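You operate a simulated robot arm through the tools that you are given. There is no shell and no other tool. Be economical: measure what you need, move in short steps, check, and stop when the job is done.

The job below is to be done with a simulated two-armed robot. You get a single attempt, and the scene is never put back.

## Task
Switch arm 3 off, change its red-banded plug, switch on and sweep once.
Fine: new plug from the holder; the old one lies on the plug holder shelf.
Where things are to end (x, y in the base frame): plug within 60 mm of [1180, -640].

Only the result counts: the job must be done as asked and must still hold three seconds after the hand-in. Knocking over, shifting, dropping, spilling or breaking anything else fails it.

## Robot
Two 7-joint arms with fingered hands on one trunk, on a base that drives. Base frame: it is fixed to the floor where the robot stands at the start and does not move with it; the origin is under the middle of the robot, x ahead of it, y to its left, z up. Readings come in mm, degrees, newtons and seconds.
The left shoulder is at the start at [70, 142, 1227], the right one opposite. With the tool pointing down near the work surface each hand reaches from about 100 to 760 mm from the robot's upright axis, wherever it stands, measured 20 degrees to its own side. Places, roughly: box one switch [0, 2900, 1400]; box three switch [1600, 700, 1400]; box two switch [800, 1800, 1400]; grade one knob [-800, 2100, 900]; grade three knob [800, -100, 900]; grade two knob [0, 1000, 900]; motor three socket [1000, -200, 1100]; paddle [1500, -750, 750]; plug [-500, 2000, 1250]; plug holder shelf [1300, -700, 800]; sensor one [-600, 1900, 900]; sensor one clamp knob [-600, 1900, 900]; sensor three [1600, 100, 900]; sensor three clamp knob [1600, 100, 900]; sensor two [200, 800, 900]; sensor two clamp knob [200, 800, 900]. Payload 3.6 kg a hand.
The tool frame of a hand sits at the grasp point between the pads (the TCP): z along the fingers, y along the line on which they close. The tips reach 25 mm beyond it. Largest opening 88 mm; the body of the gripper starts 29 mm behind the TCP. The gripper is a hand of 5 fingers: y runs from the thumb to the fingers, the wrist lies at [-13, -97, -162] in the tool frame.
Orientation is that of the tool frame in the base frame, as a unit quaternion [x, y, z, w]. With the fingers straight down and the wrist toward the robot, the tool's x, y and z point along [0, 1, 0], [1, 0, 0] and [0, 0, -1] of the base frame.

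## Interface
- The arms move only by the tool drive_tool. It takes "left_deltas", "right_deltas" or both (then of equal length, played together; a hand with none holds still); each is a list of rows, each an object (a shift or turn left out is 0) with "slide": the shift along the base's x, y, z in units of 100 mm (1.0 is 100 mm), a list of three; "delta_rot": the turn, a rotation vector about the base's x, y, z in units of 90 degrees (1.0 is 90 degrees), a list of three. In form: [{"slide": [x, y, z], "delta_rot": [ax, ay, az]}, ...]. A call has 1 to 8 rows; each row is the pose to reach, as a shift and turn from the pose commanded when the call began. A call with a number of a shift or a turn outside -1 to 1 is refused whole. Each row takes 0.2 s and may step no farther than 50 mm and 8.6 degrees from the row before; otherwise, the whole call is refused. A pose out of reach is approached as far as the arm can. The call stops where the force on the tool passes 40 N (or 10 N more than at its start, if that is more) or the arm is blocked; 0.2 s more then pass. In this call time passes only in rows, and 0.2 s behind the last. The reply holds the time, the measured pose of the TCP, the force on the tool along the base axes, the opening and the grip force, in the units named above and with some noise, with the torque about the TCP (base axes, N m) and any sound that the robot's microphone picked up.
- Cameras (640 x 400 px; columns grow to the right, rows downward): "scene" is now at [140.6, 9.5, 1475.2]; the picture's right is [0.12, -0.99, 0.00], its down [-0.39, -0.05, -0.92] and it looks along [0.91, 0.11, -0.39] (base axes); focal length 214 px, centre (320, 200). "left" rides on the left gripper at [-59, -79, -105] in its tool frame; the picture's right is [-0.73, -0.32, 0.61], its down [0.62, -0.68, 0.38] and it looks along [0.29, 0.66, 0.70] (tool axes); focal length 234 px, centre (320, 200). "right" rides on the right gripper at [59, -79, -105] in its tool frame; the picture's right is [-0.73, 0.32, -0.61], its down [-0.62, -0.68, 0.38] and it looks along [-0.29, 0.66, 0.70] (tool axes); focal length 234 px, centre (320, 200). There is no depth. A picture from a camera that has moved, and an enlarged one, comes with that camera's place and axes in the base frame and with its lens.
- capture(camera): a new picture of that camera. No time passes.
- slide_trunk(by): slides the trunk up (or, below 0, down) by that many mm; the arms and the scene camera ride with it, the base frame stays. It gives what a move gives, with no picture.
- base_move(legs): drives the robot by 1 to 6 legs, each [ahead, left, turn to the left] in mm, mm and degrees, along the robot's own axes; the way and the turn of a leg run together, so that a leg with both is an arc; at most 1500 mm and 180 degrees a leg. The arms and the cameras ride along, it lands a little off, and it stops where it bumps. It gives what a move gives.
- curl_fingers(index, middle, ring, little, thumb_bend, thumb_turn, hand): sets how far each is bent, from 0 (flat) to 1 (curled in); at 0.3 the hand is open as for a grip, at 0.7 the pads meet at the TCP. One left out holds its place. A second passes; each finger stops where it meets its share of the squeeze, and holds until it gets a number again. It is the only way to open and close the hand. It gives what a move gives, with no picture; readings hold the bend of each and the force on index, middle, ring, little, thumb and palm. thumb_turn goes from beside the hand (0) to across from the fingers (1), as for a grip.
- aim_head(pan, tilt): turns the head with the scene camera to pan (to the left, within 86 degrees either way) and tilt (down, from -29 to 69), counted from straight ahead of the robot. It gives what a move gives.
- close_up(camera, box): a new picture of the part [left, top, right, bottom] of that camera's present view, enlarged. No time passes.
- sign_off(): hands the job in; it is judged then, once.

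Go step by step. Nothing tells you exact positions but the pictures and the camera data: compare them with the known pose of the tool, close in by small moves and look again before you grip or let go. The budget is 120 turns and 92 pictures, counting those below and the enlarged ones. Unless the task says otherwise, let go and move clear before handing in, and close with one line.

The tools are called as name(argument=value, ...) on one line, values as JSON. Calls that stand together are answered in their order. drive_tool: Moves the arms, as the interface text tells. Its arguments: {"type":"object","properties":{"left_deltas":{"type":"array"},"right_deltas":{"type":"array"}},"required":[]} The other tools are called the same way: slide_trunk (by) slides the trunk up or down; curl_fingers (index, middle, ring, little, thumb_bend, thumb_turn, hand) moves the fingers one by one; base_move (legs) drives the base; aim_head (pan, tilt) turns the head that bears the scene camera; capture (camera) takes a picture; close_up (camera, box) takes an enlarged picture of a part of a camera's view; sign_off () hands the job in.

At the start:

```text
time: 0.0
left_eef_pos: [496.1, 172.4, 1414.7]
left_tool_rot: [0.707, 0.707, 0.0, 0.001]
left_contact_force: [0.8, 0.2, 0.1]
left_ft_torque: [0.04, -0.02, 0.01]
left_finger_gap: 87.8
left_grasp_force: 0.1
left_shape: jaw
left_bend: [0.3, 0.3, 0.3, 0.3, 0.3, 0.98]
left_finger forces: [0.0, 0.0, 0.0, 0.0, 0.0, 0.0]
right_eef_pos: [481.0, -277.0, 1471.8]
right_tool_rot: [0.707, 0.707, 0.002, 0.001]
right_contact_force: [-0.3, -0.1, -0.1]
right_ft_torque: [0.0, -0.01, 0.01]
right_finger_gap: 87.7
right_grasp_force: 0.1
right_shape: jaw
right_bend: [0.3, 0.3, 0.3, 0.3, 0.3, 0.98]
right_finger forces: [0.0, 0.1, 0.0, 0.0, 0.0, 0.0]
trunk travel left (down, up): [-763.0, 177.0]
robot x, y, heading: [-0.1, -4.5, -0.2]
head pan, tilt: [6.6, 23.1]
```

scene: 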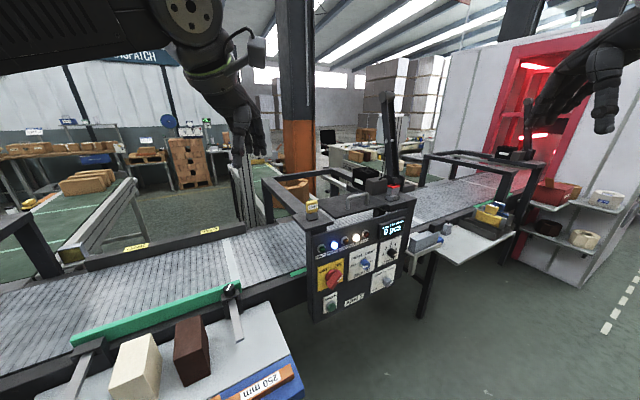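
right: 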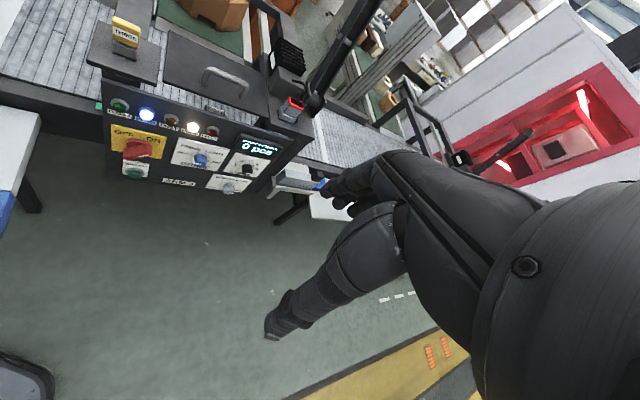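
left: 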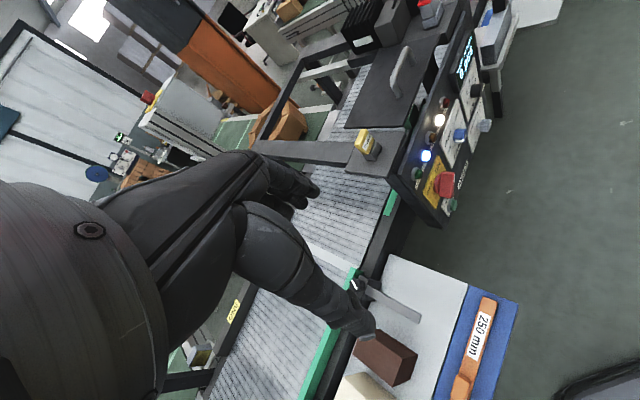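

I see a conveyor line with a control panel box ahead and a table with a tray to the right. I'll look closer at the panel and the right side before moving.

close_up(camera="scene", box=[290, 160, 430, 330])

close_up(camera="scene", box=[400, 120, 640, 270])

aim_head(pan=-30, tilt=30)

capture(camera="scene")

```text
2.35 times, centred on (360, 245) of scene
camera zoom: at [140.6, 9.5, 1475.2], right [0.12, -0.99, 0.0], down [-0.39, -0.05, -0.92], along [0.91, 0.11, -0.39], focal length 505 px, centre (226, 94)
```

zoom: 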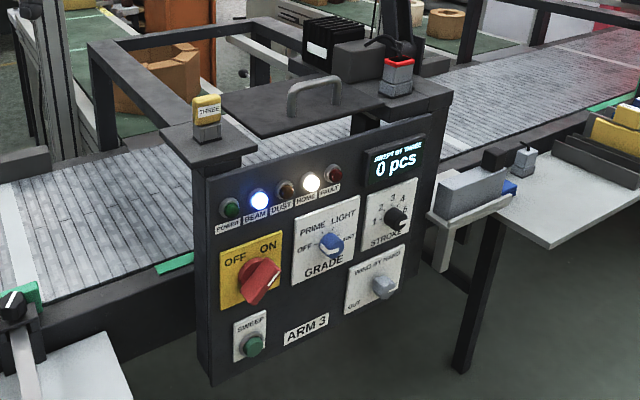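

```text
2.67 times, centred on (520, 195) of scene
camera zoom: at [140.6, 9.5, 1475.2], right [0.12, -0.99, 0.0], down [-0.39, -0.05, -0.92], along [0.91, 0.11, -0.39], focal length 572 px, centre (-213, 213)
```

zoom: 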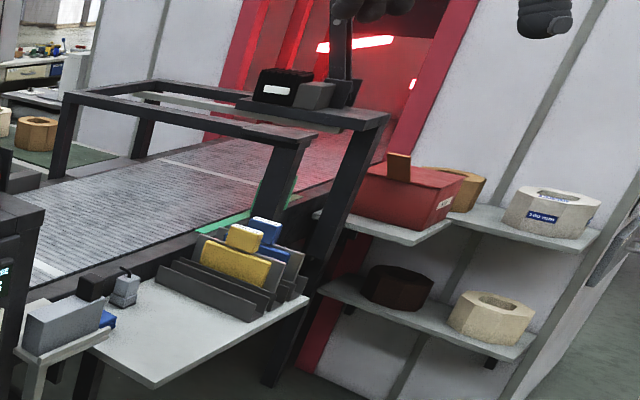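

```text
time: 1.0
left_eef_pos: [497.0, 172.8, 1414.1]
left_tool_rot: [0.707, 0.707, -0.001, 0.0]
left_contact_force: [0.7, 0.2, 0.1]
left_ft_torque: [0.0, 0.0, 0.02]
left_finger_gap: 87.7
left_grasp_force: 0.0
left_shape: jaw
left_bend: [0.3, 0.3, 0.3, 0.3, 0.3, 0.98]
left_finger forces: [0.0, 0.0, 0.0, 0.1, 0.0, 0.0]
right_eef_pos: [481.4, -277.9, 1471.9]
right_tool_rot: [0.707, 0.707, 0.002, 0.001]
right_contact_force: [1.3, -0.3, 0.3]
right_ft_torque: [-0.05, -0.02, -0.01]
right_finger_gap: 87.7
right_grasp_force: 0.1
right_shape: jaw
right_bend: [0.3, 0.3, 0.3, 0.3, 0.3, 0.98]
right_finger forces: [0.0, 0.0, 0.0, 0.0, 0.0, 0.0]
trunk travel left (down, up): [-763.0, 177.0]
robot x, y, heading: [2.5, -0.1, -0.1]
head pan, tilt: [-30.0, 30.0]
```

```text
86 pictures are left
camera scene: at [126.9, -46.4, 1464.1], right [-0.5, -0.87, 0.0], down [-0.43, 0.25, -0.87], along [0.75, -0.43, -0.5], focal length 214 px, centre (320, 200)
```

scene: 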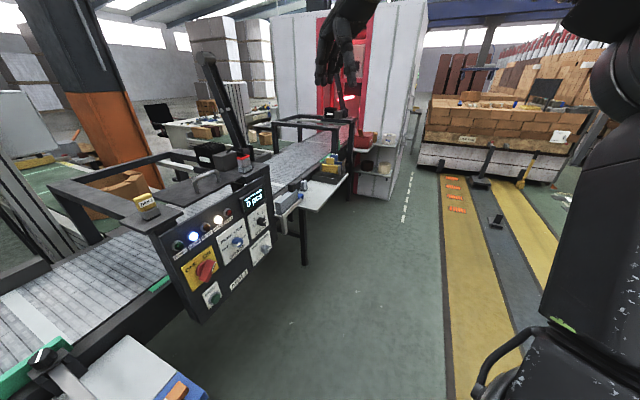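

The panel for ARM 3 has a red OFF/ON switch and sweep button; a red-banded plug seems to sit at the right top of the arm's frame. I'll drive to stand facing the panel and shelf and look again.

base_move(legs=[[200, -450, 0]])

aim_head(pan=5, tilt=30)

capture(camera="scene")

close_up(camera="scene", box=[300, 150, 480, 300])

```text
time: 3.9
left_eef_pos: [694.2, -272.0, 1414.7]
left_tool_rot: [0.706, 0.708, 0.0, 0.001]
left_contact_force: [0.7, 0.5, 0.1]
left_ft_torque: [0.02, 0.02, 0.0]
left_finger_gap: 87.7
left_grasp_force: 0.0
left_shape: jaw
left_bend: [0.3, 0.3, 0.3, 0.3, 0.3, 0.98]
left_finger forces: [0.0, 0.0, 0.1, 0.0, 0.0, 0.0]
right_eef_pos: [678.9, -721.3, 1472.8]
right_tool_rot: [0.707, 0.708, 0.001, 0.002]
right_contact_force: [0.1, 0.4, -0.4]
right_ft_torque: [0.0, 0.01, -0.01]
right_finger_gap: 87.6
right_grasp_force: 0.0
right_shape: jaw
right_bend: [0.3, 0.3, 0.3, 0.3, 0.3, 0.98]
right_finger forces: [0.0, 0.1, 0.0, 0.0, 0.0, 0.1]
trunk travel left (down, up): [-763.0, 177.0]
robot x, y, heading: [203.6, -443.7, 0.3]
head pan, tilt: [-30.0, 30.0]
```

```text
time: 4.9
left_eef_pos: [695.7, -272.4, 1414.0]
left_tool_rot: [0.707, 0.708, -0.001, 0.0]
left_contact_force: [0.0, -0.9, -0.5]
left_ft_torque: [0.01, -0.05, 0.02]
left_finger_gap: 87.7
left_grasp_force: 0.0
left_shape: jaw
left_bend: [0.3, 0.3, 0.3, 0.3, 0.3, 0.98]
left_finger forces: [0.0, 0.0, 0.1, 0.0, 0.1, 0.1]
right_eef_pos: [680.8, -723.1, 1471.5]
right_tool_rot: [0.707, 0.707, 0.002, 0.0]
right_contact_force: [0.3, 0.8, 0.9]
right_ft_torque: [0.01, -0.02, 0.0]
right_finger_gap: 87.8
right_grasp_force: 0.0
right_shape: jaw
right_bend: [0.3, 0.3, 0.3, 0.3, 0.3, 0.98]
right_finger forces: [0.1, 0.1, 0.0, 0.1, 0.0, 0.0]
trunk travel left (down, up): [-763.0, 177.0]
robot x, y, heading: [200.8, -447.4, 0.2]
head pan, tilt: [5.0, 30.0]
```

```text
85 pictures are left
camera scene: at [337.7, -439.7, 1464.1], right [0.09, -1.0, 0.0], down [-0.5, -0.04, -0.87], along [0.86, 0.08, -0.5], focal length 214 px, centre (320, 200)
```

scene: 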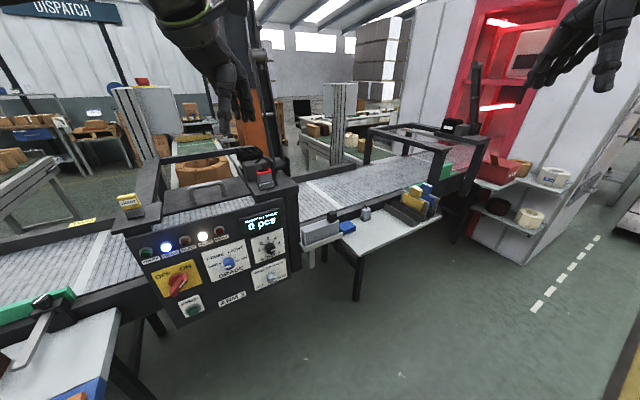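

```text
2.67 times, centred on (390, 225) of scene
camera zoom: at [337.7, -439.7, 1464.1], right [0.09, -1.0, 0.0], down [-0.5, -0.04, -0.87], along [0.86, 0.08, -0.5], focal length 572 px, centre (133, 133)
```

zoom: 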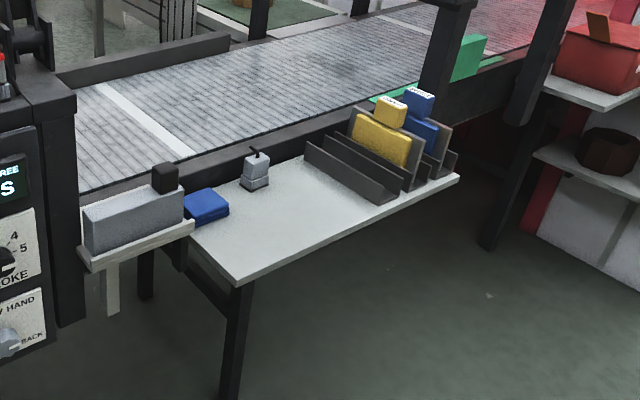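

The grey plug with the black lug on the shelf is near (1320,-600,815), the red-banded plug near (986,-185,1160), the red switch near (725,25,930); panel direction is about 36° left. I'll turn to face it and move in.

base_move(legs=[[0, 0, 36.5], [130, -120, 0]])

aim_head(pan=0, tilt=38)

capture(camera="scene")

capture(camera="right")

close_up(camera="scene", box=[360, 100, 640, 280])

```text
time: 8.2
left_eef_pos: [668.9, -32.3, 1416.1]
left_tool_rot: [0.451, 0.892, 0.001, 0.002]
left_contact_force: [-0.5, -0.3, 1.0]
left_ft_torque: [-0.03, -0.02, 0.03]
left_finger_gap: 87.6
left_grasp_force: 0.0
left_shape: jaw
left_bend: [0.3, 0.3, 0.3, 0.3, 0.3, 0.98]
left_finger forces: [0.1, 0.0, 0.0, 0.1, 0.0, 0.1]
right_eef_pos: [923.7, -402.5, 1473.9]
right_tool_rot: [0.452, 0.892, 0.002, 0.003]
right_contact_force: [0.2, 0.2, -0.4]
right_ft_torque: [0.0, -0.01, -0.01]
right_finger_gap: 87.6
right_grasp_force: 0.1
right_shape: jaw
right_bend: [0.3, 0.3, 0.3, 0.3, 0.3, 0.98]
right_finger forces: [0.0, 0.1, 0.0, 0.0, 0.0, 0.0]
trunk travel left (down, up): [-763.0, 177.0]
robot x, y, heading: [378.9, -463.9, 36.7]
head pan, tilt: [5.0, 30.0]
```

```text
time: 8.8
left_eef_pos: [673.1, -32.2, 1415.2]
left_tool_rot: [0.451, 0.893, 0.0, 0.001]
left_contact_force: [0.7, 1.2, 0.5]
left_ft_torque: [-0.02, 0.03, 0.01]
left_finger_gap: 87.5
left_grasp_force: 0.0
left_shape: jaw
left_bend: [0.3, 0.3, 0.3, 0.3, 0.3, 0.98]
left_finger forces: [0.0, 0.0, 0.0, 0.0, 0.0, 0.1]
right_eef_pos: [928.1, -403.6, 1471.4]
right_tool_rot: [0.45, 0.893, 0.002, 0.0]
right_contact_force: [0.8, 0.4, 0.6]
right_ft_torque: [0.0, 0.01, 0.01]
right_finger_gap: 87.7
right_grasp_force: 0.1
right_shape: jaw
right_bend: [0.3, 0.3, 0.3, 0.3, 0.3, 0.98]
right_finger forces: [0.1, 0.1, 0.0, 0.1, 0.0, 0.1]
trunk travel left (down, up): [-763.0, 177.0]
robot x, y, heading: [376.1, -465.1, 36.3]
head pan, tilt: [0.0, 38.0]
```

```text
83 pictures are left
camera scene: at [484.0, -385.8, 1451.8], right [0.59, -0.81, 0.0], down [-0.5, -0.37, -0.79], along [0.63, 0.47, -0.62], focal length 214 px, centre (320, 200)
```

scene: 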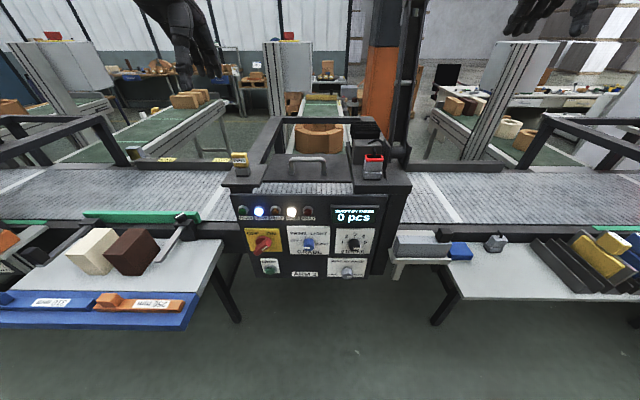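

```text
82 pictures are left
camera right: at [828.7, -402.2, 1577.0], right [0.69, -0.39, 0.61], down [-0.18, -0.91, -0.39], along [0.7, 0.16, -0.69], focal length 234 px, centre (320, 200)
```

right: 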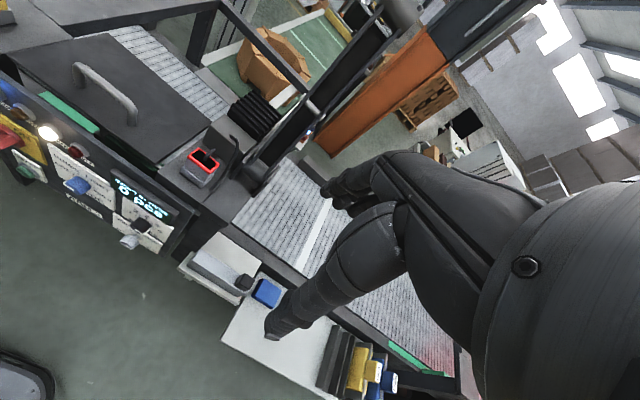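

```text
2.22 times, centred on (500, 190) of scene
camera zoom: at [484.0, -385.8, 1451.8], right [0.59, -0.81, 0.0], down [-0.5, -0.37, -0.79], along [0.63, 0.47, -0.62], focal length 477 px, centre (-80, 222)
```

zoom: 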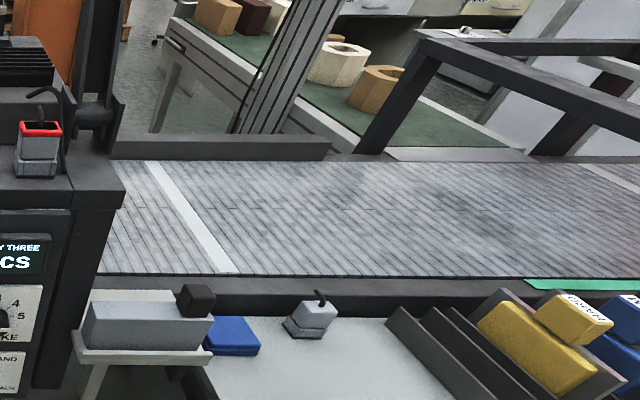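

The panel is centred now. I want a closer look at the red-banded plug, the new plug, and the panel.

close_up(camera="scene", box=[340, 130, 400, 190])

close_up(camera="scene", box=[390, 220, 530, 290])

close_up(camera="scene", box=[225, 190, 395, 290])

close_up(camera="right", box=[170, 130, 290, 210])

```text
6.67 times, centred on (370, 160) of scene
camera zoom: at [484.0, -385.8, 1451.8], right [0.59, -0.81, 0.0], down [-0.5, -0.37, -0.79], along [0.63, 0.47, -0.62], focal length 1430 px, centre (-13, 467)
```

zoom: 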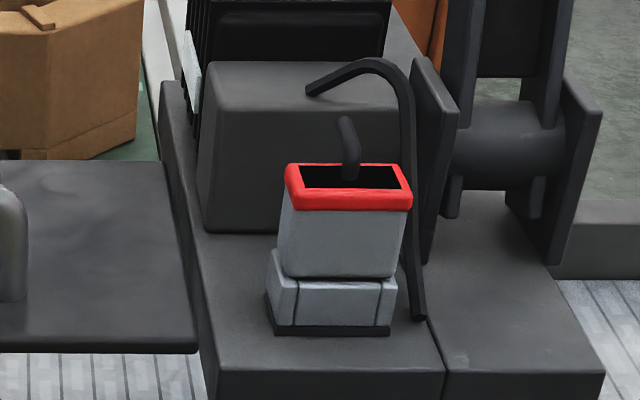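

```text
4.57 times, centred on (460, 255) of scene
camera zoom: at [484.0, -385.8, 1451.8], right [0.59, -0.81, 0.0], down [-0.5, -0.37, -0.79], along [0.63, 0.47, -0.62], focal length 980 px, centre (-320, -51)
```

zoom: 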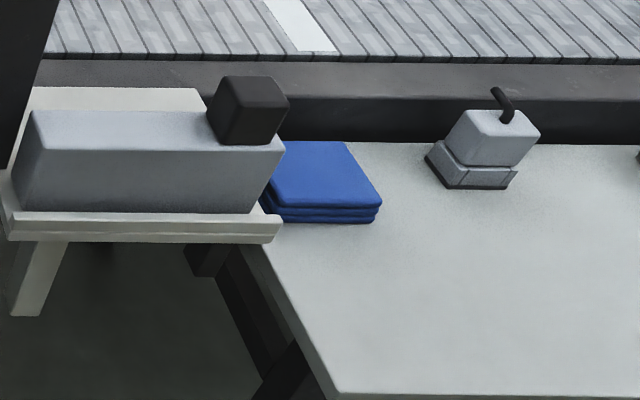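

```text
3.76 times, centred on (310, 240) of scene
camera zoom: at [484.0, -385.8, 1451.8], right [0.59, -0.81, 0.0], down [-0.5, -0.37, -0.79], along [0.63, 0.47, -0.62], focal length 807 px, centre (358, 49)
```

zoom: 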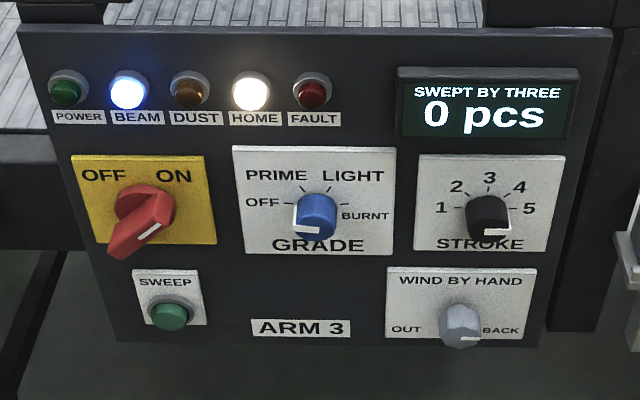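

```text
5.00 times, centred on (230, 170) of right
camera zoom: at [828.7, -402.2, 1577.0], right [0.69, -0.39, 0.61], down [-0.18, -0.91, -0.39], along [0.7, 0.16, -0.69], focal length 1171 px, centre (770, 350)
```

zoom: 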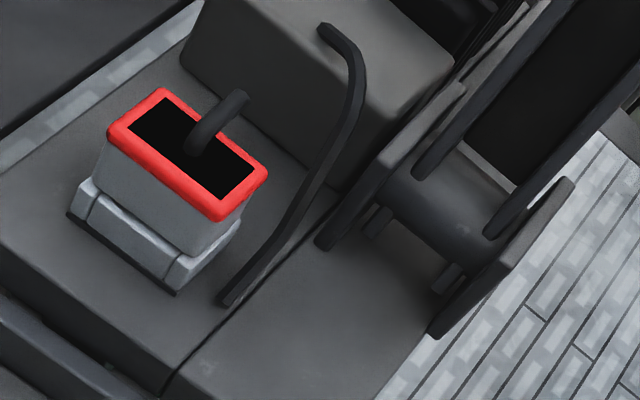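

I need to read the switch position and lamps closely.

close_up(camera="scene", box=[230, 200, 310, 250])

close_up(camera="scene", box=[235, 225, 315, 285])

aim_head(pan=40, tilt=10)

capture(camera="scene")

capture(camera="left")

```text
8.00 times, centred on (270, 225) of scene
camera zoom: at [484.0, -385.8, 1451.8], right [0.59, -0.81, 0.0], down [-0.5, -0.37, -0.79], along [0.63, 0.47, -0.62], focal length 1716 px, centre (720, 0)
```

zoom: 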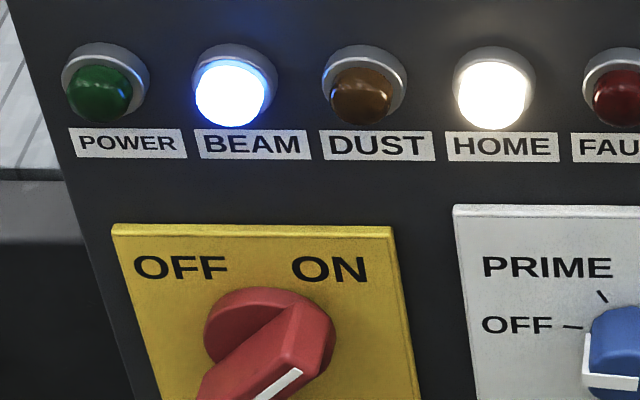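

```text
6.67 times, centred on (275, 255) of scene
camera zoom: at [484.0, -385.8, 1451.8], right [0.59, -0.81, 0.0], down [-0.5, -0.37, -0.79], along [0.63, 0.47, -0.62], focal length 1430 px, centre (620, -167)
```

zoom: 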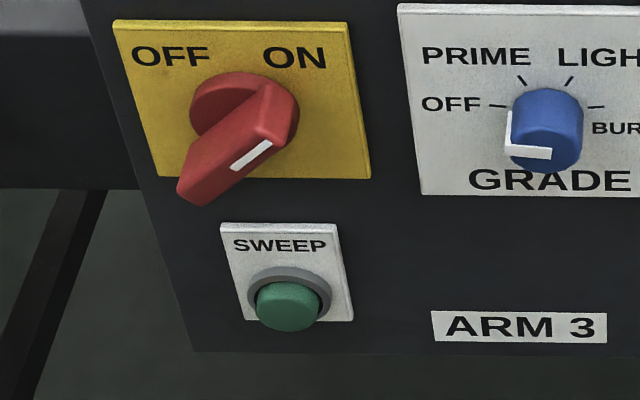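

```text
time: 9.9
left_eef_pos: [672.8, -31.5, 1416.5]
left_tool_rot: [0.451, 0.892, 0.0, 0.001]
left_contact_force: [-0.4, -0.1, -0.9]
left_ft_torque: [0.0, -0.04, -0.01]
left_finger_gap: 87.7
left_grasp_force: 0.0
left_shape: jaw
left_bend: [0.3, 0.3, 0.3, 0.3, 0.3, 0.98]
left_finger forces: [0.1, 0.1, 0.0, 0.0, 0.0, 0.0]
right_eef_pos: [926.3, -403.4, 1471.3]
right_tool_rot: [0.45, 0.893, 0.001, 0.001]
right_contact_force: [0.3, -0.1, 0.8]
right_ft_torque: [-0.01, 0.0, 0.03]
right_finger_gap: 87.8
right_grasp_force: 0.0
right_shape: jaw
right_bend: [0.3, 0.3, 0.3, 0.3, 0.3, 0.98]
right_finger forces: [0.0, 0.0, 0.0, 0.0, 0.0, 0.1]
trunk travel left (down, up): [-763.0, 177.0]
robot x, y, heading: [375.6, -465.3, 36.3]
head pan, tilt: [40.0, 10.0]
```

```text
74 pictures are left
camera scene: at [436.4, -346.7, 1496.4], right [0.97, -0.24, 0.0], down [-0.04, -0.17, -0.98], along [0.23, 0.96, -0.17], focal length 214 px, centre (320, 200)
```

scene: 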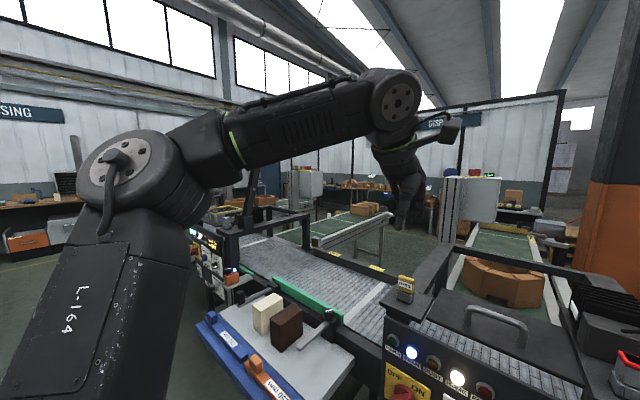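

```text
73 pictures are left
camera left: at [645.5, -124.9, 1519.7], right [0.17, -0.78, -0.61], down [-0.92, 0.1, -0.38], along [0.36, 0.62, -0.7], focal length 234 px, centre (320, 200)
```

left: 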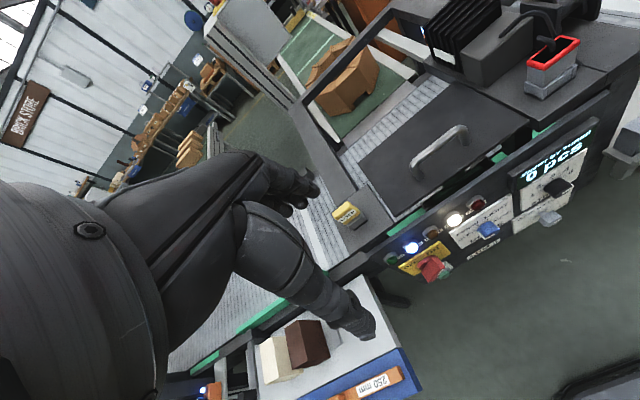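

The red bar handle's white mark points up-right, so the switch is ON. I'll bring the left hand to point forward (pulling back a bit first), then lower the trunk.

drive_tool(left_deltas=[{"slide": [-0.08, -0.06, 0], "delta_rot": [0.0559, -0.0761, 0]}, {"slide": [-0.16, -0.12, 0], "delta_rot": [0.1118, -0.1522, 0]}, {"slide": [-0.24, -0.18, 0], "delta_rot": [0.1677, -0.2283, 0]}, {"slide": [-0.32, -0.24, 0], "delta_rot": [0.2236, -0.3044, 0]}, {"slide": [-0.4, -0.3, 0], "delta_rot": [0.2795, -0.3805, 0]}, {"slide": [-0.48, -0.36, 0], "delta_rot": [0.3354, -0.4566, 0]}, {"slide": [-0.56, -0.42, 0], "delta_rot": [0.3913, -0.5327, 0]}, {"slide": [-0.64, -0.48, 0], "delta_rot": [0.4472, -0.6088, 0]}])

drive_tool(left_deltas=[{"slide": [-0.08, -0.06, 0], "delta_rot": [0.0482, -0.0657, 0]}, {"slide": [-0.16, -0.12, 0], "delta_rot": [0.0965, -0.1314, 0]}, {"slide": [-0.24, -0.18, 0], "delta_rot": [0.1447, -0.197, 0]}])

slide_trunk(by=-300)

```text
time: 11.7
left_eef_pos: [618.8, -76.5, 1426.4]
left_tool_rot: [0.374, 0.74, 0.499, 0.253]
left_contact_force: [0.2, 0.1, 0.1]
left_ft_torque: [0.03, 0.0, -0.01]
left_finger_gap: 87.8
left_grasp_force: 0.0
left_shape: jaw
left_bend: [0.3, 0.3, 0.3, 0.3, 0.3, 0.98]
left_finger forces: [0.0, 0.0, 0.0, 0.0, 0.1, 0.0]
left hand out of reach, approached as far as the arm can: row 8
right_eef_pos: [927.6, -403.8, 1471.0]
right_tool_rot: [0.451, 0.892, 0.002, 0.0]
right_contact_force: [-0.6, -0.6, 0.4]
right_ft_torque: [-0.03, -0.01, -0.02]
right_finger_gap: 87.9
right_grasp_force: 0.0
right_shape: jaw
right_bend: [0.3, 0.3, 0.3, 0.3, 0.3, 0.98]
right_finger forces: [0.0, 0.0, 0.1, 0.1, 0.0, 0.0]
trunk travel left (down, up): [-763.0, 177.0]
robot x, y, heading: [375.7, -465.1, 36.3]
head pan, tilt: [40.0, 10.0]
```

```text
time: 12.5
left_eef_pos: [625.6, -77.4, 1453.4]
left_tool_rot: [0.325, 0.639, 0.621, 0.315]
left_contact_force: [-0.2, -0.5, 0.8]
left_ft_torque: [-0.04, 0.01, -0.02]
left_finger_gap: 87.7
left_grasp_force: 0.1
left_shape: jaw
left_bend: [0.3, 0.3, 0.3, 0.3, 0.3, 0.98]
left_finger forces: [0.1, 0.0, 0.0, 0.0, 0.0, 0.1]
left hand out of reach, approached as far as the arm can: row 1, 2, 3
right_eef_pos: [928.0, -407.6, 1473.0]
right_tool_rot: [0.451, 0.892, 0.003, 0.0]
right_contact_force: [-0.2, -0.4, -0.5]
right_ft_torque: [0.0, 0.02, 0.01]
right_finger_gap: 87.7
right_grasp_force: 0.1
right_shape: jaw
right_bend: [0.3, 0.3, 0.3, 0.3, 0.3, 0.98]
right_finger forces: [0.0, 0.0, 0.1, 0.1, 0.0, 0.0]
trunk travel left (down, up): [-763.0, 177.0]
robot x, y, heading: [377.0, -460.0, 36.2]
head pan, tilt: [40.0, 10.0]
```

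```text
time: 15.5
left_eef_pos: [625.5, -70.7, 1152.0]
left_tool_rot: [0.325, 0.64, 0.62, 0.316]
left_contact_force: [0.5, -0.1, 0.5]
left_ft_torque: [0.02, 0.03, -0.02]
left_finger_gap: 87.8
left_grasp_force: 0.1
left_shape: jaw
left_bend: [0.3, 0.3, 0.3, 0.3, 0.3, 0.98]
left_finger forces: [0.0, 0.0, 0.1, 0.0, 0.0, 0.1]
right_eef_pos: [927.3, -404.1, 1171.3]
right_tool_rot: [0.451, 0.893, 0.002, 0.0]
right_contact_force: [-0.5, 0.6, -0.2]
right_ft_torque: [0.01, 0.01, 0.01]
right_finger_gap: 87.7
right_grasp_force: 0.1
right_shape: jaw
right_bend: [0.3, 0.3, 0.3, 0.3, 0.3, 0.98]
right_finger forces: [0.0, 0.1, 0.0, 0.0, 0.1, 0.0]
trunk travel left (down, up): [-463.0, 477.0]
robot x, y, heading: [373.9, -462.5, 36.5]
head pan, tilt: [40.0, 10.0]
```

Left hand points forward at about (625,-71,1152). Now rolling 45° and going down toward the switch height.

drive_tool(left_deltas=[{"slide": [0, 0, -0.16], "delta_rot": [-0.0672, -0.0493, 0]}, {"slide": [0, 0, -0.32], "delta_rot": [-0.1344, -0.0986, 0]}, {"slide": [0, 0, -0.48], "delta_rot": [-0.2016, -0.1479, 0]}, {"slide": [0, 0, -0.64], "delta_rot": [-0.2688, -0.1972, 0]}, {"slide": [0, 0, -0.8], "delta_rot": [-0.336, -0.2465, 0]}, {"slide": [0, 0, -1.0], "delta_rot": [-0.403, -0.296, 0]}])

aim_head(pan=10, tilt=30)

capture(camera="scene")

capture(camera="left")

```text
time: 16.9
left_eef_pos: [568.0, -15.8, 1152.2]
left_tool_rot: [0.075, 0.723, 0.437, 0.53]
left_contact_force: [1.2, -0.5, 0.1]
left_ft_torque: [0.02, -0.01, 0.01]
left_finger_gap: 88.0
left_grasp_force: 0.1
left_shape: jaw
left_bend: [0.3, 0.3, 0.3, 0.3, 0.3, 0.98]
left_finger forces: [0.0, 0.0, 0.1, 0.1, 0.0, 0.0]
left hand out of reach, approached as far as the arm can: row 1, 2, 3, 4, 5, 6
right_eef_pos: [927.5, -405.5, 1172.4]
right_tool_rot: [0.451, 0.893, 0.003, 0.001]
right_contact_force: [0.3, -1.0, 0.1]
right_ft_torque: [0.03, 0.0, 0.02]
right_finger_gap: 87.9
right_grasp_force: 0.0
right_shape: jaw
right_bend: [0.3, 0.3, 0.3, 0.3, 0.3, 0.98]
right_finger forces: [0.1, 0.0, 0.0, 0.0, 0.0, 0.1]
trunk travel left (down, up): [-463.0, 477.0]
robot x, y, heading: [375.1, -466.1, 36.4]
head pan, tilt: [40.0, 10.0]
```

```text
time: 17.9
left_eef_pos: [568.4, -13.3, 1151.7]
left_tool_rot: [0.076, 0.723, 0.438, 0.529]
left_contact_force: [0.3, 0.3, -0.2]
left_ft_torque: [-0.01, -0.02, 0.01]
left_finger_gap: 87.9
left_grasp_force: 0.1
left_shape: jaw
left_bend: [0.3, 0.3, 0.3, 0.3, 0.3, 0.98]
left_finger forces: [0.0, 0.1, 0.1, 0.1, 0.0, 0.0]
right_eef_pos: [927.9, -404.2, 1171.7]
right_tool_rot: [0.45, 0.893, 0.001, 0.0]
right_contact_force: [-0.2, -0.3, -0.2]
right_ft_torque: [0.02, 0.01, -0.02]
right_finger_gap: 87.7
right_grasp_force: 0.1
right_shape: jaw
right_bend: [0.3, 0.3, 0.3, 0.3, 0.3, 0.98]
right_finger forces: [0.2, 0.0, 0.0, 0.0, 0.0, 0.1]
trunk travel left (down, up): [-463.0, 477.0]
robot x, y, heading: [373.8, -463.3, 36.2]
head pan, tilt: [10.0, 30.0]
```

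```text
72 pictures are left
camera scene: at [476.9, -371.6, 1164.2], right [0.72, -0.69, 0.0], down [-0.34, -0.36, -0.87], along [0.6, 0.63, -0.5], focal length 214 px, centre (320, 200)
```

scene: 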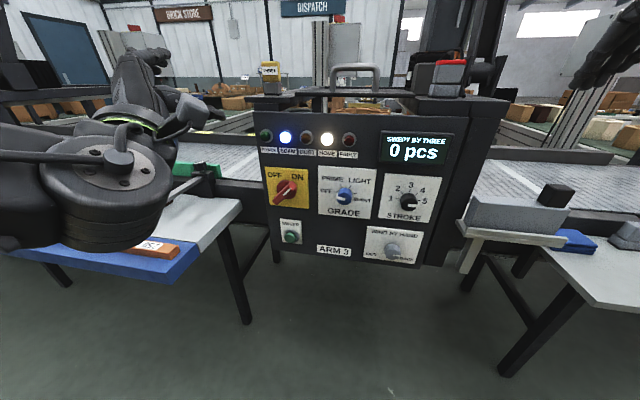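

```text
71 pictures are left
camera left: at [535.8, -152.5, 1143.1], right [0.93, -0.27, 0.24], down [0.29, 0.16, -0.94], along [0.22, 0.95, 0.23], focal length 234 px, centre (320, 200)
```

left: 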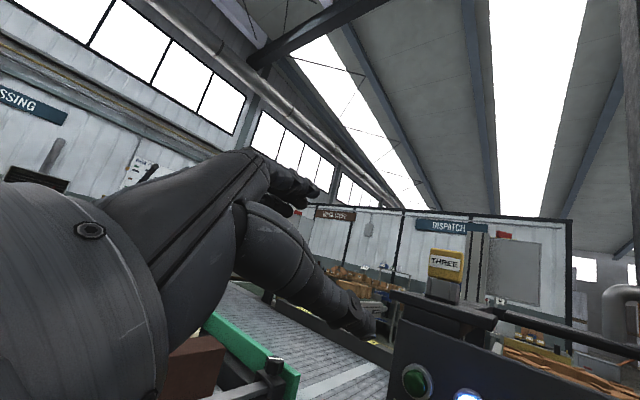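

The arm stopped at a reach limit while the elbow was tight. I'll extend the hand forward and down to see if it frees up.

drive_tool(left_deltas=[{"slide": [0.15, 0.1, -0.2]}, {"slide": [0.3, 0.2, -0.4]}, {"slide": [0.45, 0.2, -0.6]}, {"slide": [0.6, 0.2, -0.8]}, {"slide": [0.6, 0.2, -1.0]}])

```text
time: 19.1
left_eef_pos: [624.5, 38.3, 1162.0]
left_tool_rot: [0.064, 0.714, 0.447, 0.535]
left_contact_force: [0.2, -0.5, -0.3]
left_ft_torque: [-0.02, 0.0, -0.06]
left_finger_gap: 87.7
left_grasp_force: 0.1
left_shape: jaw
left_bend: [0.3, 0.3, 0.3, 0.3, 0.3, 0.98]
left_finger forces: [0.1, 0.1, 0.0, 0.0, 0.1, 0.0]
left hand out of reach, approached as far as the arm can: row 1, 2, 3, 4, 5
right_eef_pos: [926.1, -404.5, 1173.3]
right_tool_rot: [0.451, 0.892, 0.004, 0.001]
right_contact_force: [0.2, -0.5, -0.5]
right_ft_torque: [-0.02, 0.01, 0.02]
right_finger_gap: 87.7
right_grasp_force: 0.0
right_shape: jaw
right_bend: [0.3, 0.3, 0.3, 0.3, 0.3, 0.98]
right_finger forces: [0.0, 0.0, 0.0, 0.1, 0.1, 0.1]
trunk travel left (down, up): [-463.0, 477.0]
robot x, y, heading: [379.6, -465.1, 36.0]
head pan, tilt: [10.0, 30.0]
```

Going straight down is blocked by the arm's joints, but the trunk can lower the hand instead. First I shift the hand sideways to the knob's line.

drive_tool(left_deltas=[{"slide": [0.12, -0.16, 0]}, {"slide": [0.25, -0.33, 0]}, {"slide": [0.37, -0.5, 0]}, {"slide": [0.45, -0.6, 0]}])

```text
time: 20.1
left_eef_pos: [646.2, 19.9, 1188.8]
left_tool_rot: [0.068, 0.714, 0.444, 0.537]
left_contact_force: [0.1, 0.2, 0.7]
left_ft_torque: [0.01, -0.02, -0.01]
left_finger_gap: 87.7
left_grasp_force: 0.1
left_shape: jaw
left_bend: [0.3, 0.3, 0.3, 0.3, 0.3, 0.98]
left_finger forces: [0.0, 0.0, 0.0, 0.0, 0.1, 0.1]
left hand out of reach, approached as far as the arm can: row 1, 2, 3, 4
right_eef_pos: [927.2, -402.8, 1170.6]
right_tool_rot: [0.451, 0.893, 0.002, -0.001]
right_contact_force: [-0.4, -0.5, -0.1]
right_ft_torque: [0.01, 0.0, 0.04]
right_finger_gap: 88.0
right_grasp_force: 0.0
right_shape: jaw
right_bend: [0.3, 0.3, 0.3, 0.3, 0.3, 0.98]
right_finger forces: [0.0, 0.1, 0.1, 0.0, 0.0, 0.0]
trunk travel left (down, up): [-463.0, 477.0]
robot x, y, heading: [370.7, -467.5, 36.5]
head pan, tilt: [10.0, 30.0]
```

The arm seems too folded (too close to the body). I'll back the base up 150 mm and extend the hand instead.

base_move(legs=[[-150, 0, 0]])

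drive_tool(left_deltas=[{"slide": [0.2, 0.1, 0]}, {"slide": [0.4, 0.15, 0]}, {"slide": [0.6, 0.2, 0]}, {"slide": [0.8, 0.25, 0]}, {"slide": [1.0, 0.3, 0]}])

drive_tool(left_deltas=[{"slide": [0, 0, -0.2]}, {"slide": [0, 0, -0.4]}, {"slide": [0, 0, -0.6]}, {"slide": [0, 0, -0.8]}, {"slide": [0, 0, -1.0]}])

```text
time: 21.4
left_eef_pos: [523.9, -69.2, 1188.2]
left_tool_rot: [0.068, 0.714, 0.444, 0.537]
left_contact_force: [0.6, 0.9, 0.3]
left_ft_torque: [0.0, -0.01, 0.03]
left_finger_gap: 87.8
left_grasp_force: 0.0
left_shape: jaw
left_bend: [0.3, 0.3, 0.3, 0.3, 0.3, 0.98]
left_finger forces: [0.0, 0.0, 0.0, 0.0, 0.1, 0.0]
right_eef_pos: [804.9, -492.3, 1171.1]
right_tool_rot: [0.452, 0.892, 0.003, 0.0]
right_contact_force: [0.0, -0.7, 0.2]
right_ft_torque: [0.01, -0.01, -0.04]
right_finger_gap: 87.9
right_grasp_force: 0.0
right_shape: jaw
right_bend: [0.3, 0.3, 0.3, 0.3, 0.3, 0.98]
right_finger forces: [0.0, 0.0, 0.0, 0.0, 0.0, 0.0]
trunk travel left (down, up): [-463.0, 477.0]
robot x, y, heading: [252.9, -557.2, 36.3]
head pan, tilt: [10.0, 30.0]
```

```text
time: 22.6
left_eef_pos: [624.7, -36.3, 1188.1]
left_tool_rot: [0.072, 0.715, 0.442, 0.537]
left_contact_force: [0.2, 0.4, 0.0]
left_ft_torque: [0.01, 0.0, 0.02]
left_finger_gap: 87.7
left_grasp_force: 0.0
left_shape: jaw
left_bend: [0.3, 0.3, 0.3, 0.3, 0.3, 0.98]
left_finger forces: [0.1, 0.0, 0.0, 0.1, 0.0, 0.0]
left hand out of reach, approached as far as the arm can: row 4, 5
right_eef_pos: [807.1, -492.4, 1170.6]
right_tool_rot: [0.452, 0.892, 0.002, 0.001]
right_contact_force: [0.4, -0.2, 0.6]
right_ft_torque: [0.04, 0.03, 0.01]
right_finger_gap: 87.7
right_grasp_force: 0.1
right_shape: jaw
right_bend: [0.3, 0.3, 0.3, 0.3, 0.3, 0.98]
right_finger forces: [0.1, 0.0, 0.1, 0.1, 0.1, 0.0]
trunk travel left (down, up): [-463.0, 477.0]
robot x, y, heading: [251.4, -551.9, 36.3]
head pan, tilt: [10.0, 30.0]
```

```text
time: 23.8
left_eef_pos: [622.1, 0.8, 1126.9]
left_tool_rot: [0.07, 0.715, 0.442, 0.537]
left_contact_force: [-0.8, 0.6, 0.0]
left_ft_torque: [0.02, 0.0, 0.03]
left_finger_gap: 87.9
left_grasp_force: 0.0
left_shape: jaw
left_bend: [0.3, 0.3, 0.3, 0.3, 0.3, 0.98]
left_finger forces: [0.0, 0.1, 0.0, 0.0, 0.0, 0.0]
left hand out of reach, approached as far as the arm can: row 1, 2, 3, 4, 5
right_eef_pos: [806.3, -493.1, 1173.3]
right_tool_rot: [0.452, 0.892, 0.002, 0.0]
right_contact_force: [0.2, -0.1, 0.4]
right_ft_torque: [0.01, 0.02, 0.01]
right_finger_gap: 87.7
right_grasp_force: 0.1
right_shape: jaw
right_bend: [0.3, 0.3, 0.3, 0.3, 0.3, 0.98]
right_finger forces: [0.0, 0.0, 0.1, 0.0, 0.0, 0.0]
trunk travel left (down, up): [-463.0, 477.0]
robot x, y, heading: [254.5, -555.9, 36.3]
head pan, tilt: [10.0, 30.0]
```

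Reach is limited by the wrist, but I can position with base and trunk. I test in free air whether the hand can roll on counter-clockwise from here, as turning the switch would need.

drive_tool(left_deltas=[{"delta_rot": [-0.0755, -0.0555, 0]}, {"delta_rot": [-0.151, -0.111, 0]}, {"delta_rot": [-0.2265, -0.1665, 0]}, {"delta_rot": [-0.302, -0.222, 0]}, {"delta_rot": [-0.3775, -0.2775, 0]}, {"delta_rot": [-0.453, -0.333, 0]}, {"delta_rot": [-0.5285, -0.3885, 0]}, {"delta_rot": [-0.604, -0.444, 0]}])

aim_head(pan=20, tilt=10)

capture(camera="scene")

```text
time: 25.6
left_eef_pos: [642.5, 79.4, 1164.5]
left_tool_rot: [-0.325, 0.619, 0.067, 0.712]
left_contact_force: [0.3, 0.0, -0.8]
left_ft_torque: [0.01, -0.04, 0.0]
left_finger_gap: 88.0
left_grasp_force: 0.1
left_shape: jaw
left_bend: [0.3, 0.3, 0.3, 0.3, 0.3, 0.98]
left_finger forces: [0.0, 0.0, 0.1, 0.0, 0.1, 0.0]
left hand out of reach, approached as far as the arm can: row 1, 2, 3, 4, 5, 6, 7, 8
right_eef_pos: [805.8, -493.4, 1172.1]
right_tool_rot: [0.452, 0.892, 0.002, 0.002]
right_contact_force: [-0.3, 0.2, -0.4]
right_ft_torque: [0.01, 0.01, -0.01]
right_finger_gap: 88.0
right_grasp_force: 0.1
right_shape: jaw
right_bend: [0.3, 0.3, 0.3, 0.3, 0.3, 0.98]
right_finger forces: [0.1, 0.0, 0.0, 0.0, 0.0, 0.0]
trunk travel left (down, up): [-463.0, 477.0]
robot x, y, heading: [251.8, -558.9, 36.5]
head pan, tilt: [10.0, 30.0]
```

```text
time: 26.5
left_eef_pos: [640.5, 78.6, 1164.1]
left_tool_rot: [-0.324, 0.619, 0.068, 0.712]
left_contact_force: [0.2, -0.7, -0.4]
left_ft_torque: [0.0, 0.02, 0.0]
left_finger_gap: 87.7
left_grasp_force: 0.0
left_shape: jaw
left_bend: [0.3, 0.3, 0.3, 0.3, 0.3, 0.98]
left_finger forces: [0.0, 0.0, 0.0, 0.0, 0.1, 0.0]
right_eef_pos: [805.5, -492.6, 1172.6]
right_tool_rot: [0.451, 0.893, 0.001, 0.0]
right_contact_force: [0.7, 0.3, 0.6]
right_ft_torque: [0.01, -0.01, 0.0]
right_finger_gap: 87.7
right_grasp_force: 0.1
right_shape: jaw
right_bend: [0.3, 0.3, 0.3, 0.3, 0.3, 0.98]
right_finger forces: [0.0, 0.0, 0.0, 0.1, 0.0, 0.1]
trunk travel left (down, up): [-463.0, 477.0]
robot x, y, heading: [257.4, -557.7, 36.2]
head pan, tilt: [20.0, 10.0]
```

```text
70 pictures are left
camera scene: at [344.7, -449.1, 1196.4], right [0.83, -0.56, 0.0], down [-0.1, -0.15, -0.98], along [0.55, 0.82, -0.17], focal length 214 px, centre (320, 200)
```

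scene: 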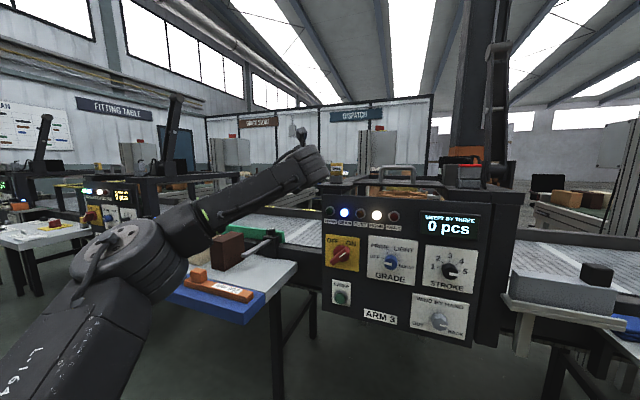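

Forearm comes up from a raised elbow; I'll find a hand position left/up of the shoulder where the full roll range works. Testing by shifting and rolling back.

drive_tool(left_deltas=[{"slide": [-0.12, 0.16, 0.15]}, {"slide": [-0.24, 0.32, 0.35]}, {"slide": [-0.24, 0.32, 0.35], "delta_rot": [0.0755, 0.0555, 0]}, {"slide": [-0.24, 0.32, 0.35], "delta_rot": [0.151, 0.111, 0]}, {"slide": [-0.24, 0.32, 0.35], "delta_rot": [0.2265, 0.1665, 0]}, {"slide": [-0.24, 0.32, 0.35], "delta_rot": [0.302, 0.222, 0]}, {"slide": [-0.24, 0.32, 0.35], "delta_rot": [0.3775, 0.2775, 0]}, {"slide": [-0.24, 0.32, 0.35], "delta_rot": [0.453, 0.333, 0]}])

```text
time: 28.3
left_eef_pos: [617.9, 111.3, 1198.6]
left_tool_rot: [-0.034, 0.713, 0.361, 0.6]
left_contact_force: [0.3, -0.1, 0.0]
left_ft_torque: [0.01, -0.01, 0.04]
left_finger_gap: 87.7
left_grasp_force: 0.1
left_shape: jaw
left_bend: [0.3, 0.3, 0.3, 0.3, 0.3, 0.98]
left_finger forces: [0.0, 0.1, 0.1, 0.1, 0.0, 0.1]
right_eef_pos: [806.5, -493.5, 1171.6]
right_tool_rot: [0.452, 0.892, 0.001, 0.001]
right_contact_force: [0.0, 0.6, 0.2]
right_ft_torque: [0.02, 0.02, 0.02]
right_finger_gap: 87.8
right_grasp_force: 0.0
right_shape: jaw
right_bend: [0.3, 0.3, 0.3, 0.3, 0.3, 0.98]
right_finger forces: [0.0, 0.1, 0.0, 0.1, 0.1, 0.0]
trunk travel left (down, up): [-463.0, 477.0]
robot x, y, heading: [251.4, -557.2, 35.8]
head pan, tilt: [20.0, 10.0]
```

That pose range works. Now I shift the base right and back, lower the trunk to knob height, and look.

base_move(legs=[[-80, -145, 0]])

drive_tool(left_deltas=[{"delta_rot": [0.06, 0.044, 0]}, {"delta_rot": [0.117, 0.086, 0]}])

slide_trunk(by=-257)

aim_head(pan=15, tilt=5)

capture(camera="scene")

capture(camera="left")

```text
time: 29.7
left_eef_pos: [639.5, -54.7, 1200.2]
left_tool_rot: [-0.036, 0.712, 0.361, 0.601]
left_contact_force: [0.5, -1.4, 0.2]
left_ft_torque: [-0.03, 0.0, 0.05]
left_finger_gap: 87.9
left_grasp_force: 0.0
left_shape: jaw
left_bend: [0.3, 0.3, 0.3, 0.3, 0.3, 0.98]
left_finger forces: [0.1, 0.0, 0.0, 0.1, 0.0, 0.1]
right_eef_pos: [828.2, -658.2, 1172.1]
right_tool_rot: [0.45, 0.893, 0.003, 0.001]
right_contact_force: [0.0, 0.1, 0.5]
right_ft_torque: [0.02, 0.01, 0.03]
right_finger_gap: 88.1
right_grasp_force: 0.1
right_shape: jaw
right_bend: [0.3, 0.3, 0.3, 0.3, 0.3, 0.98]
right_finger forces: [0.0, 0.0, 0.1, 0.0, 0.0, 0.0]
trunk travel left (down, up): [-463.0, 477.0]
robot x, y, heading: [275.1, -719.3, 36.4]
head pan, tilt: [20.0, 10.0]
```

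```text
time: 30.3
left_eef_pos: [639.1, -54.5, 1199.2]
left_tool_rot: [0.045, 0.715, 0.427, 0.552]
left_contact_force: [0.6, 0.4, 0.4]
left_ft_torque: [0.0, 0.01, -0.02]
left_finger_gap: 88.1
left_grasp_force: 0.1
left_shape: jaw
left_bend: [0.3, 0.3, 0.3, 0.3, 0.3, 0.98]
left_finger forces: [0.0, 0.0, 0.0, 0.0, 0.0, 0.1]
right_eef_pos: [827.2, -657.1, 1171.9]
right_tool_rot: [0.451, 0.893, 0.002, 0.0]
right_contact_force: [-0.1, 0.2, -0.4]
right_ft_torque: [-0.02, 0.02, 0.0]
right_finger_gap: 87.7
right_grasp_force: 0.1
right_shape: jaw
right_bend: [0.3, 0.3, 0.3, 0.3, 0.3, 0.98]
right_finger forces: [0.0, 0.0, 0.0, 0.1, 0.1, 0.0]
trunk travel left (down, up): [-463.0, 477.0]
robot x, y, heading: [278.0, -720.1, 36.4]
head pan, tilt: [20.0, 10.0]
```

```text
time: 33.0
left_eef_pos: [638.4, -54.1, 941.6]
left_tool_rot: [0.044, 0.715, 0.426, 0.553]
left_contact_force: [0.2, -1.2, 0.7]
left_ft_torque: [0.01, 0.04, 0.03]
left_finger_gap: 88.0
left_grasp_force: 0.1
left_shape: jaw
left_bend: [0.3, 0.3, 0.3, 0.3, 0.3, 0.98]
left_finger forces: [0.0, 0.0, 0.0, 0.1, 0.0, 0.1]
right_eef_pos: [827.0, -656.3, 915.2]
right_tool_rot: [0.451, 0.892, 0.002, 0.0]
right_contact_force: [0.1, -0.1, 0.4]
right_ft_torque: [0.02, 0.0, 0.0]
right_finger_gap: 87.6
right_grasp_force: 0.0
right_shape: jaw
right_bend: [0.3, 0.3, 0.3, 0.3, 0.3, 0.98]
right_finger forces: [0.0, 0.0, 0.0, 0.1, 0.0, 0.1]
trunk travel left (down, up): [-206.0, 734.0]
robot x, y, heading: [274.3, -720.0, 36.2]
head pan, tilt: [20.0, 10.0]
```

```text
time: 33.6
left_eef_pos: [638.2, -54.4, 941.2]
left_tool_rot: [0.045, 0.715, 0.426, 0.552]
left_contact_force: [-0.1, 0.2, 0.5]
left_ft_torque: [0.0, -0.03, -0.02]
left_finger_gap: 87.6
left_grasp_force: 0.2
left_shape: jaw
left_bend: [0.3, 0.3, 0.3, 0.3, 0.3, 0.98]
left_finger forces: [0.0, 0.0, 0.0, 0.0, 0.0, 0.1]
right_eef_pos: [826.5, -658.1, 914.8]
right_tool_rot: [0.45, 0.893, 0.002, 0.0]
right_contact_force: [0.2, -0.3, -0.5]
right_ft_torque: [0.01, -0.02, 0.03]
right_finger_gap: 87.8
right_grasp_force: 0.1
right_shape: jaw
right_bend: [0.3, 0.3, 0.3, 0.3, 0.3, 0.98]
right_finger forces: [0.0, 0.0, 0.0, 0.1, 0.0, 0.0]
trunk travel left (down, up): [-206.0, 734.0]
robot x, y, heading: [273.7, -719.0, 36.5]
head pan, tilt: [15.0, 5.0]
```

```text
69 pictures are left
camera scene: at [371.7, -618.9, 947.5], right [0.78, -0.62, 0.0], down [-0.05, -0.07, -1.0], along [0.62, 0.78, -0.09], focal length 214 px, centre (320, 200)
```

scene: 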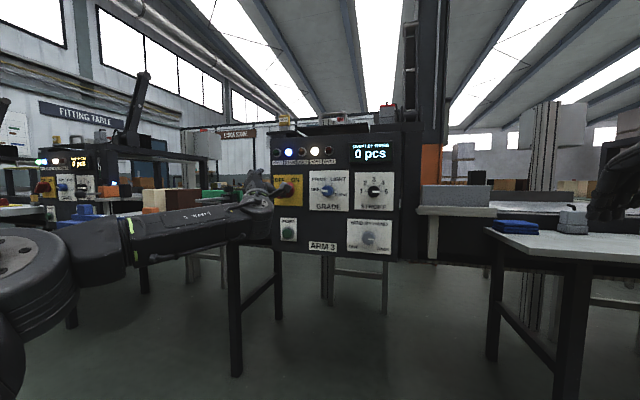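

```text
68 pictures are left
camera left: at [608.8, -192.8, 937.0], right [0.91, -0.25, 0.32], down [0.35, 0.12, -0.93], along [0.2, 0.96, 0.2], focal length 234 px, centre (320, 200)
```

left: 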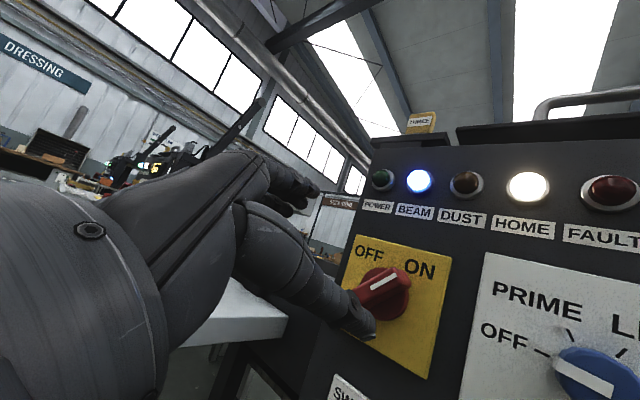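

The knob is well visible. Taking close-ups to fix its position precisely.

close_up(camera="left", box=[320, 220, 480, 390])

close_up(camera="scene", box=[230, 160, 330, 230])

```text
2.35 times, centred on (400, 305) of left
camera zoom: at [608.8, -192.8, 937.0], right [0.91, -0.25, 0.32], down [0.35, 0.12, -0.93], along [0.2, 0.96, 0.2], focal length 551 px, centre (132, -47)
```

zoom: 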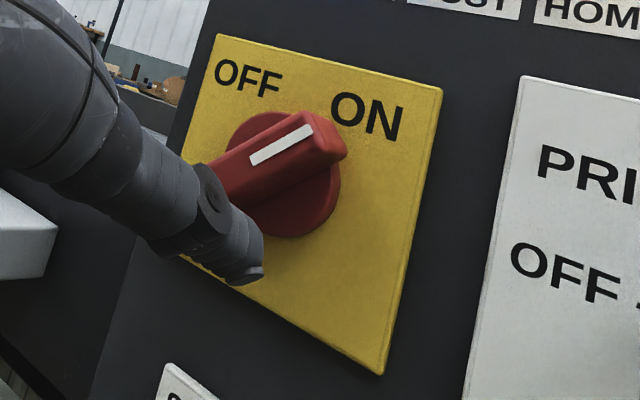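

```text
5.71 times, centred on (280, 195) of scene
camera zoom: at [371.7, -618.9, 947.5], right [0.78, -0.62, 0.0], down [-0.05, -0.07, -1.0], along [0.62, 0.78, -0.09], focal length 1226 px, centre (549, 229)
```

zoom: 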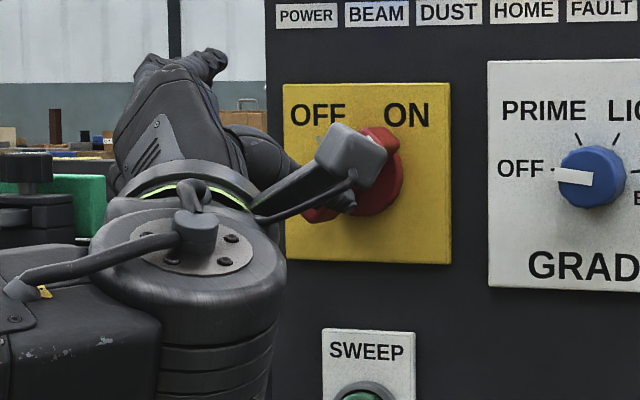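

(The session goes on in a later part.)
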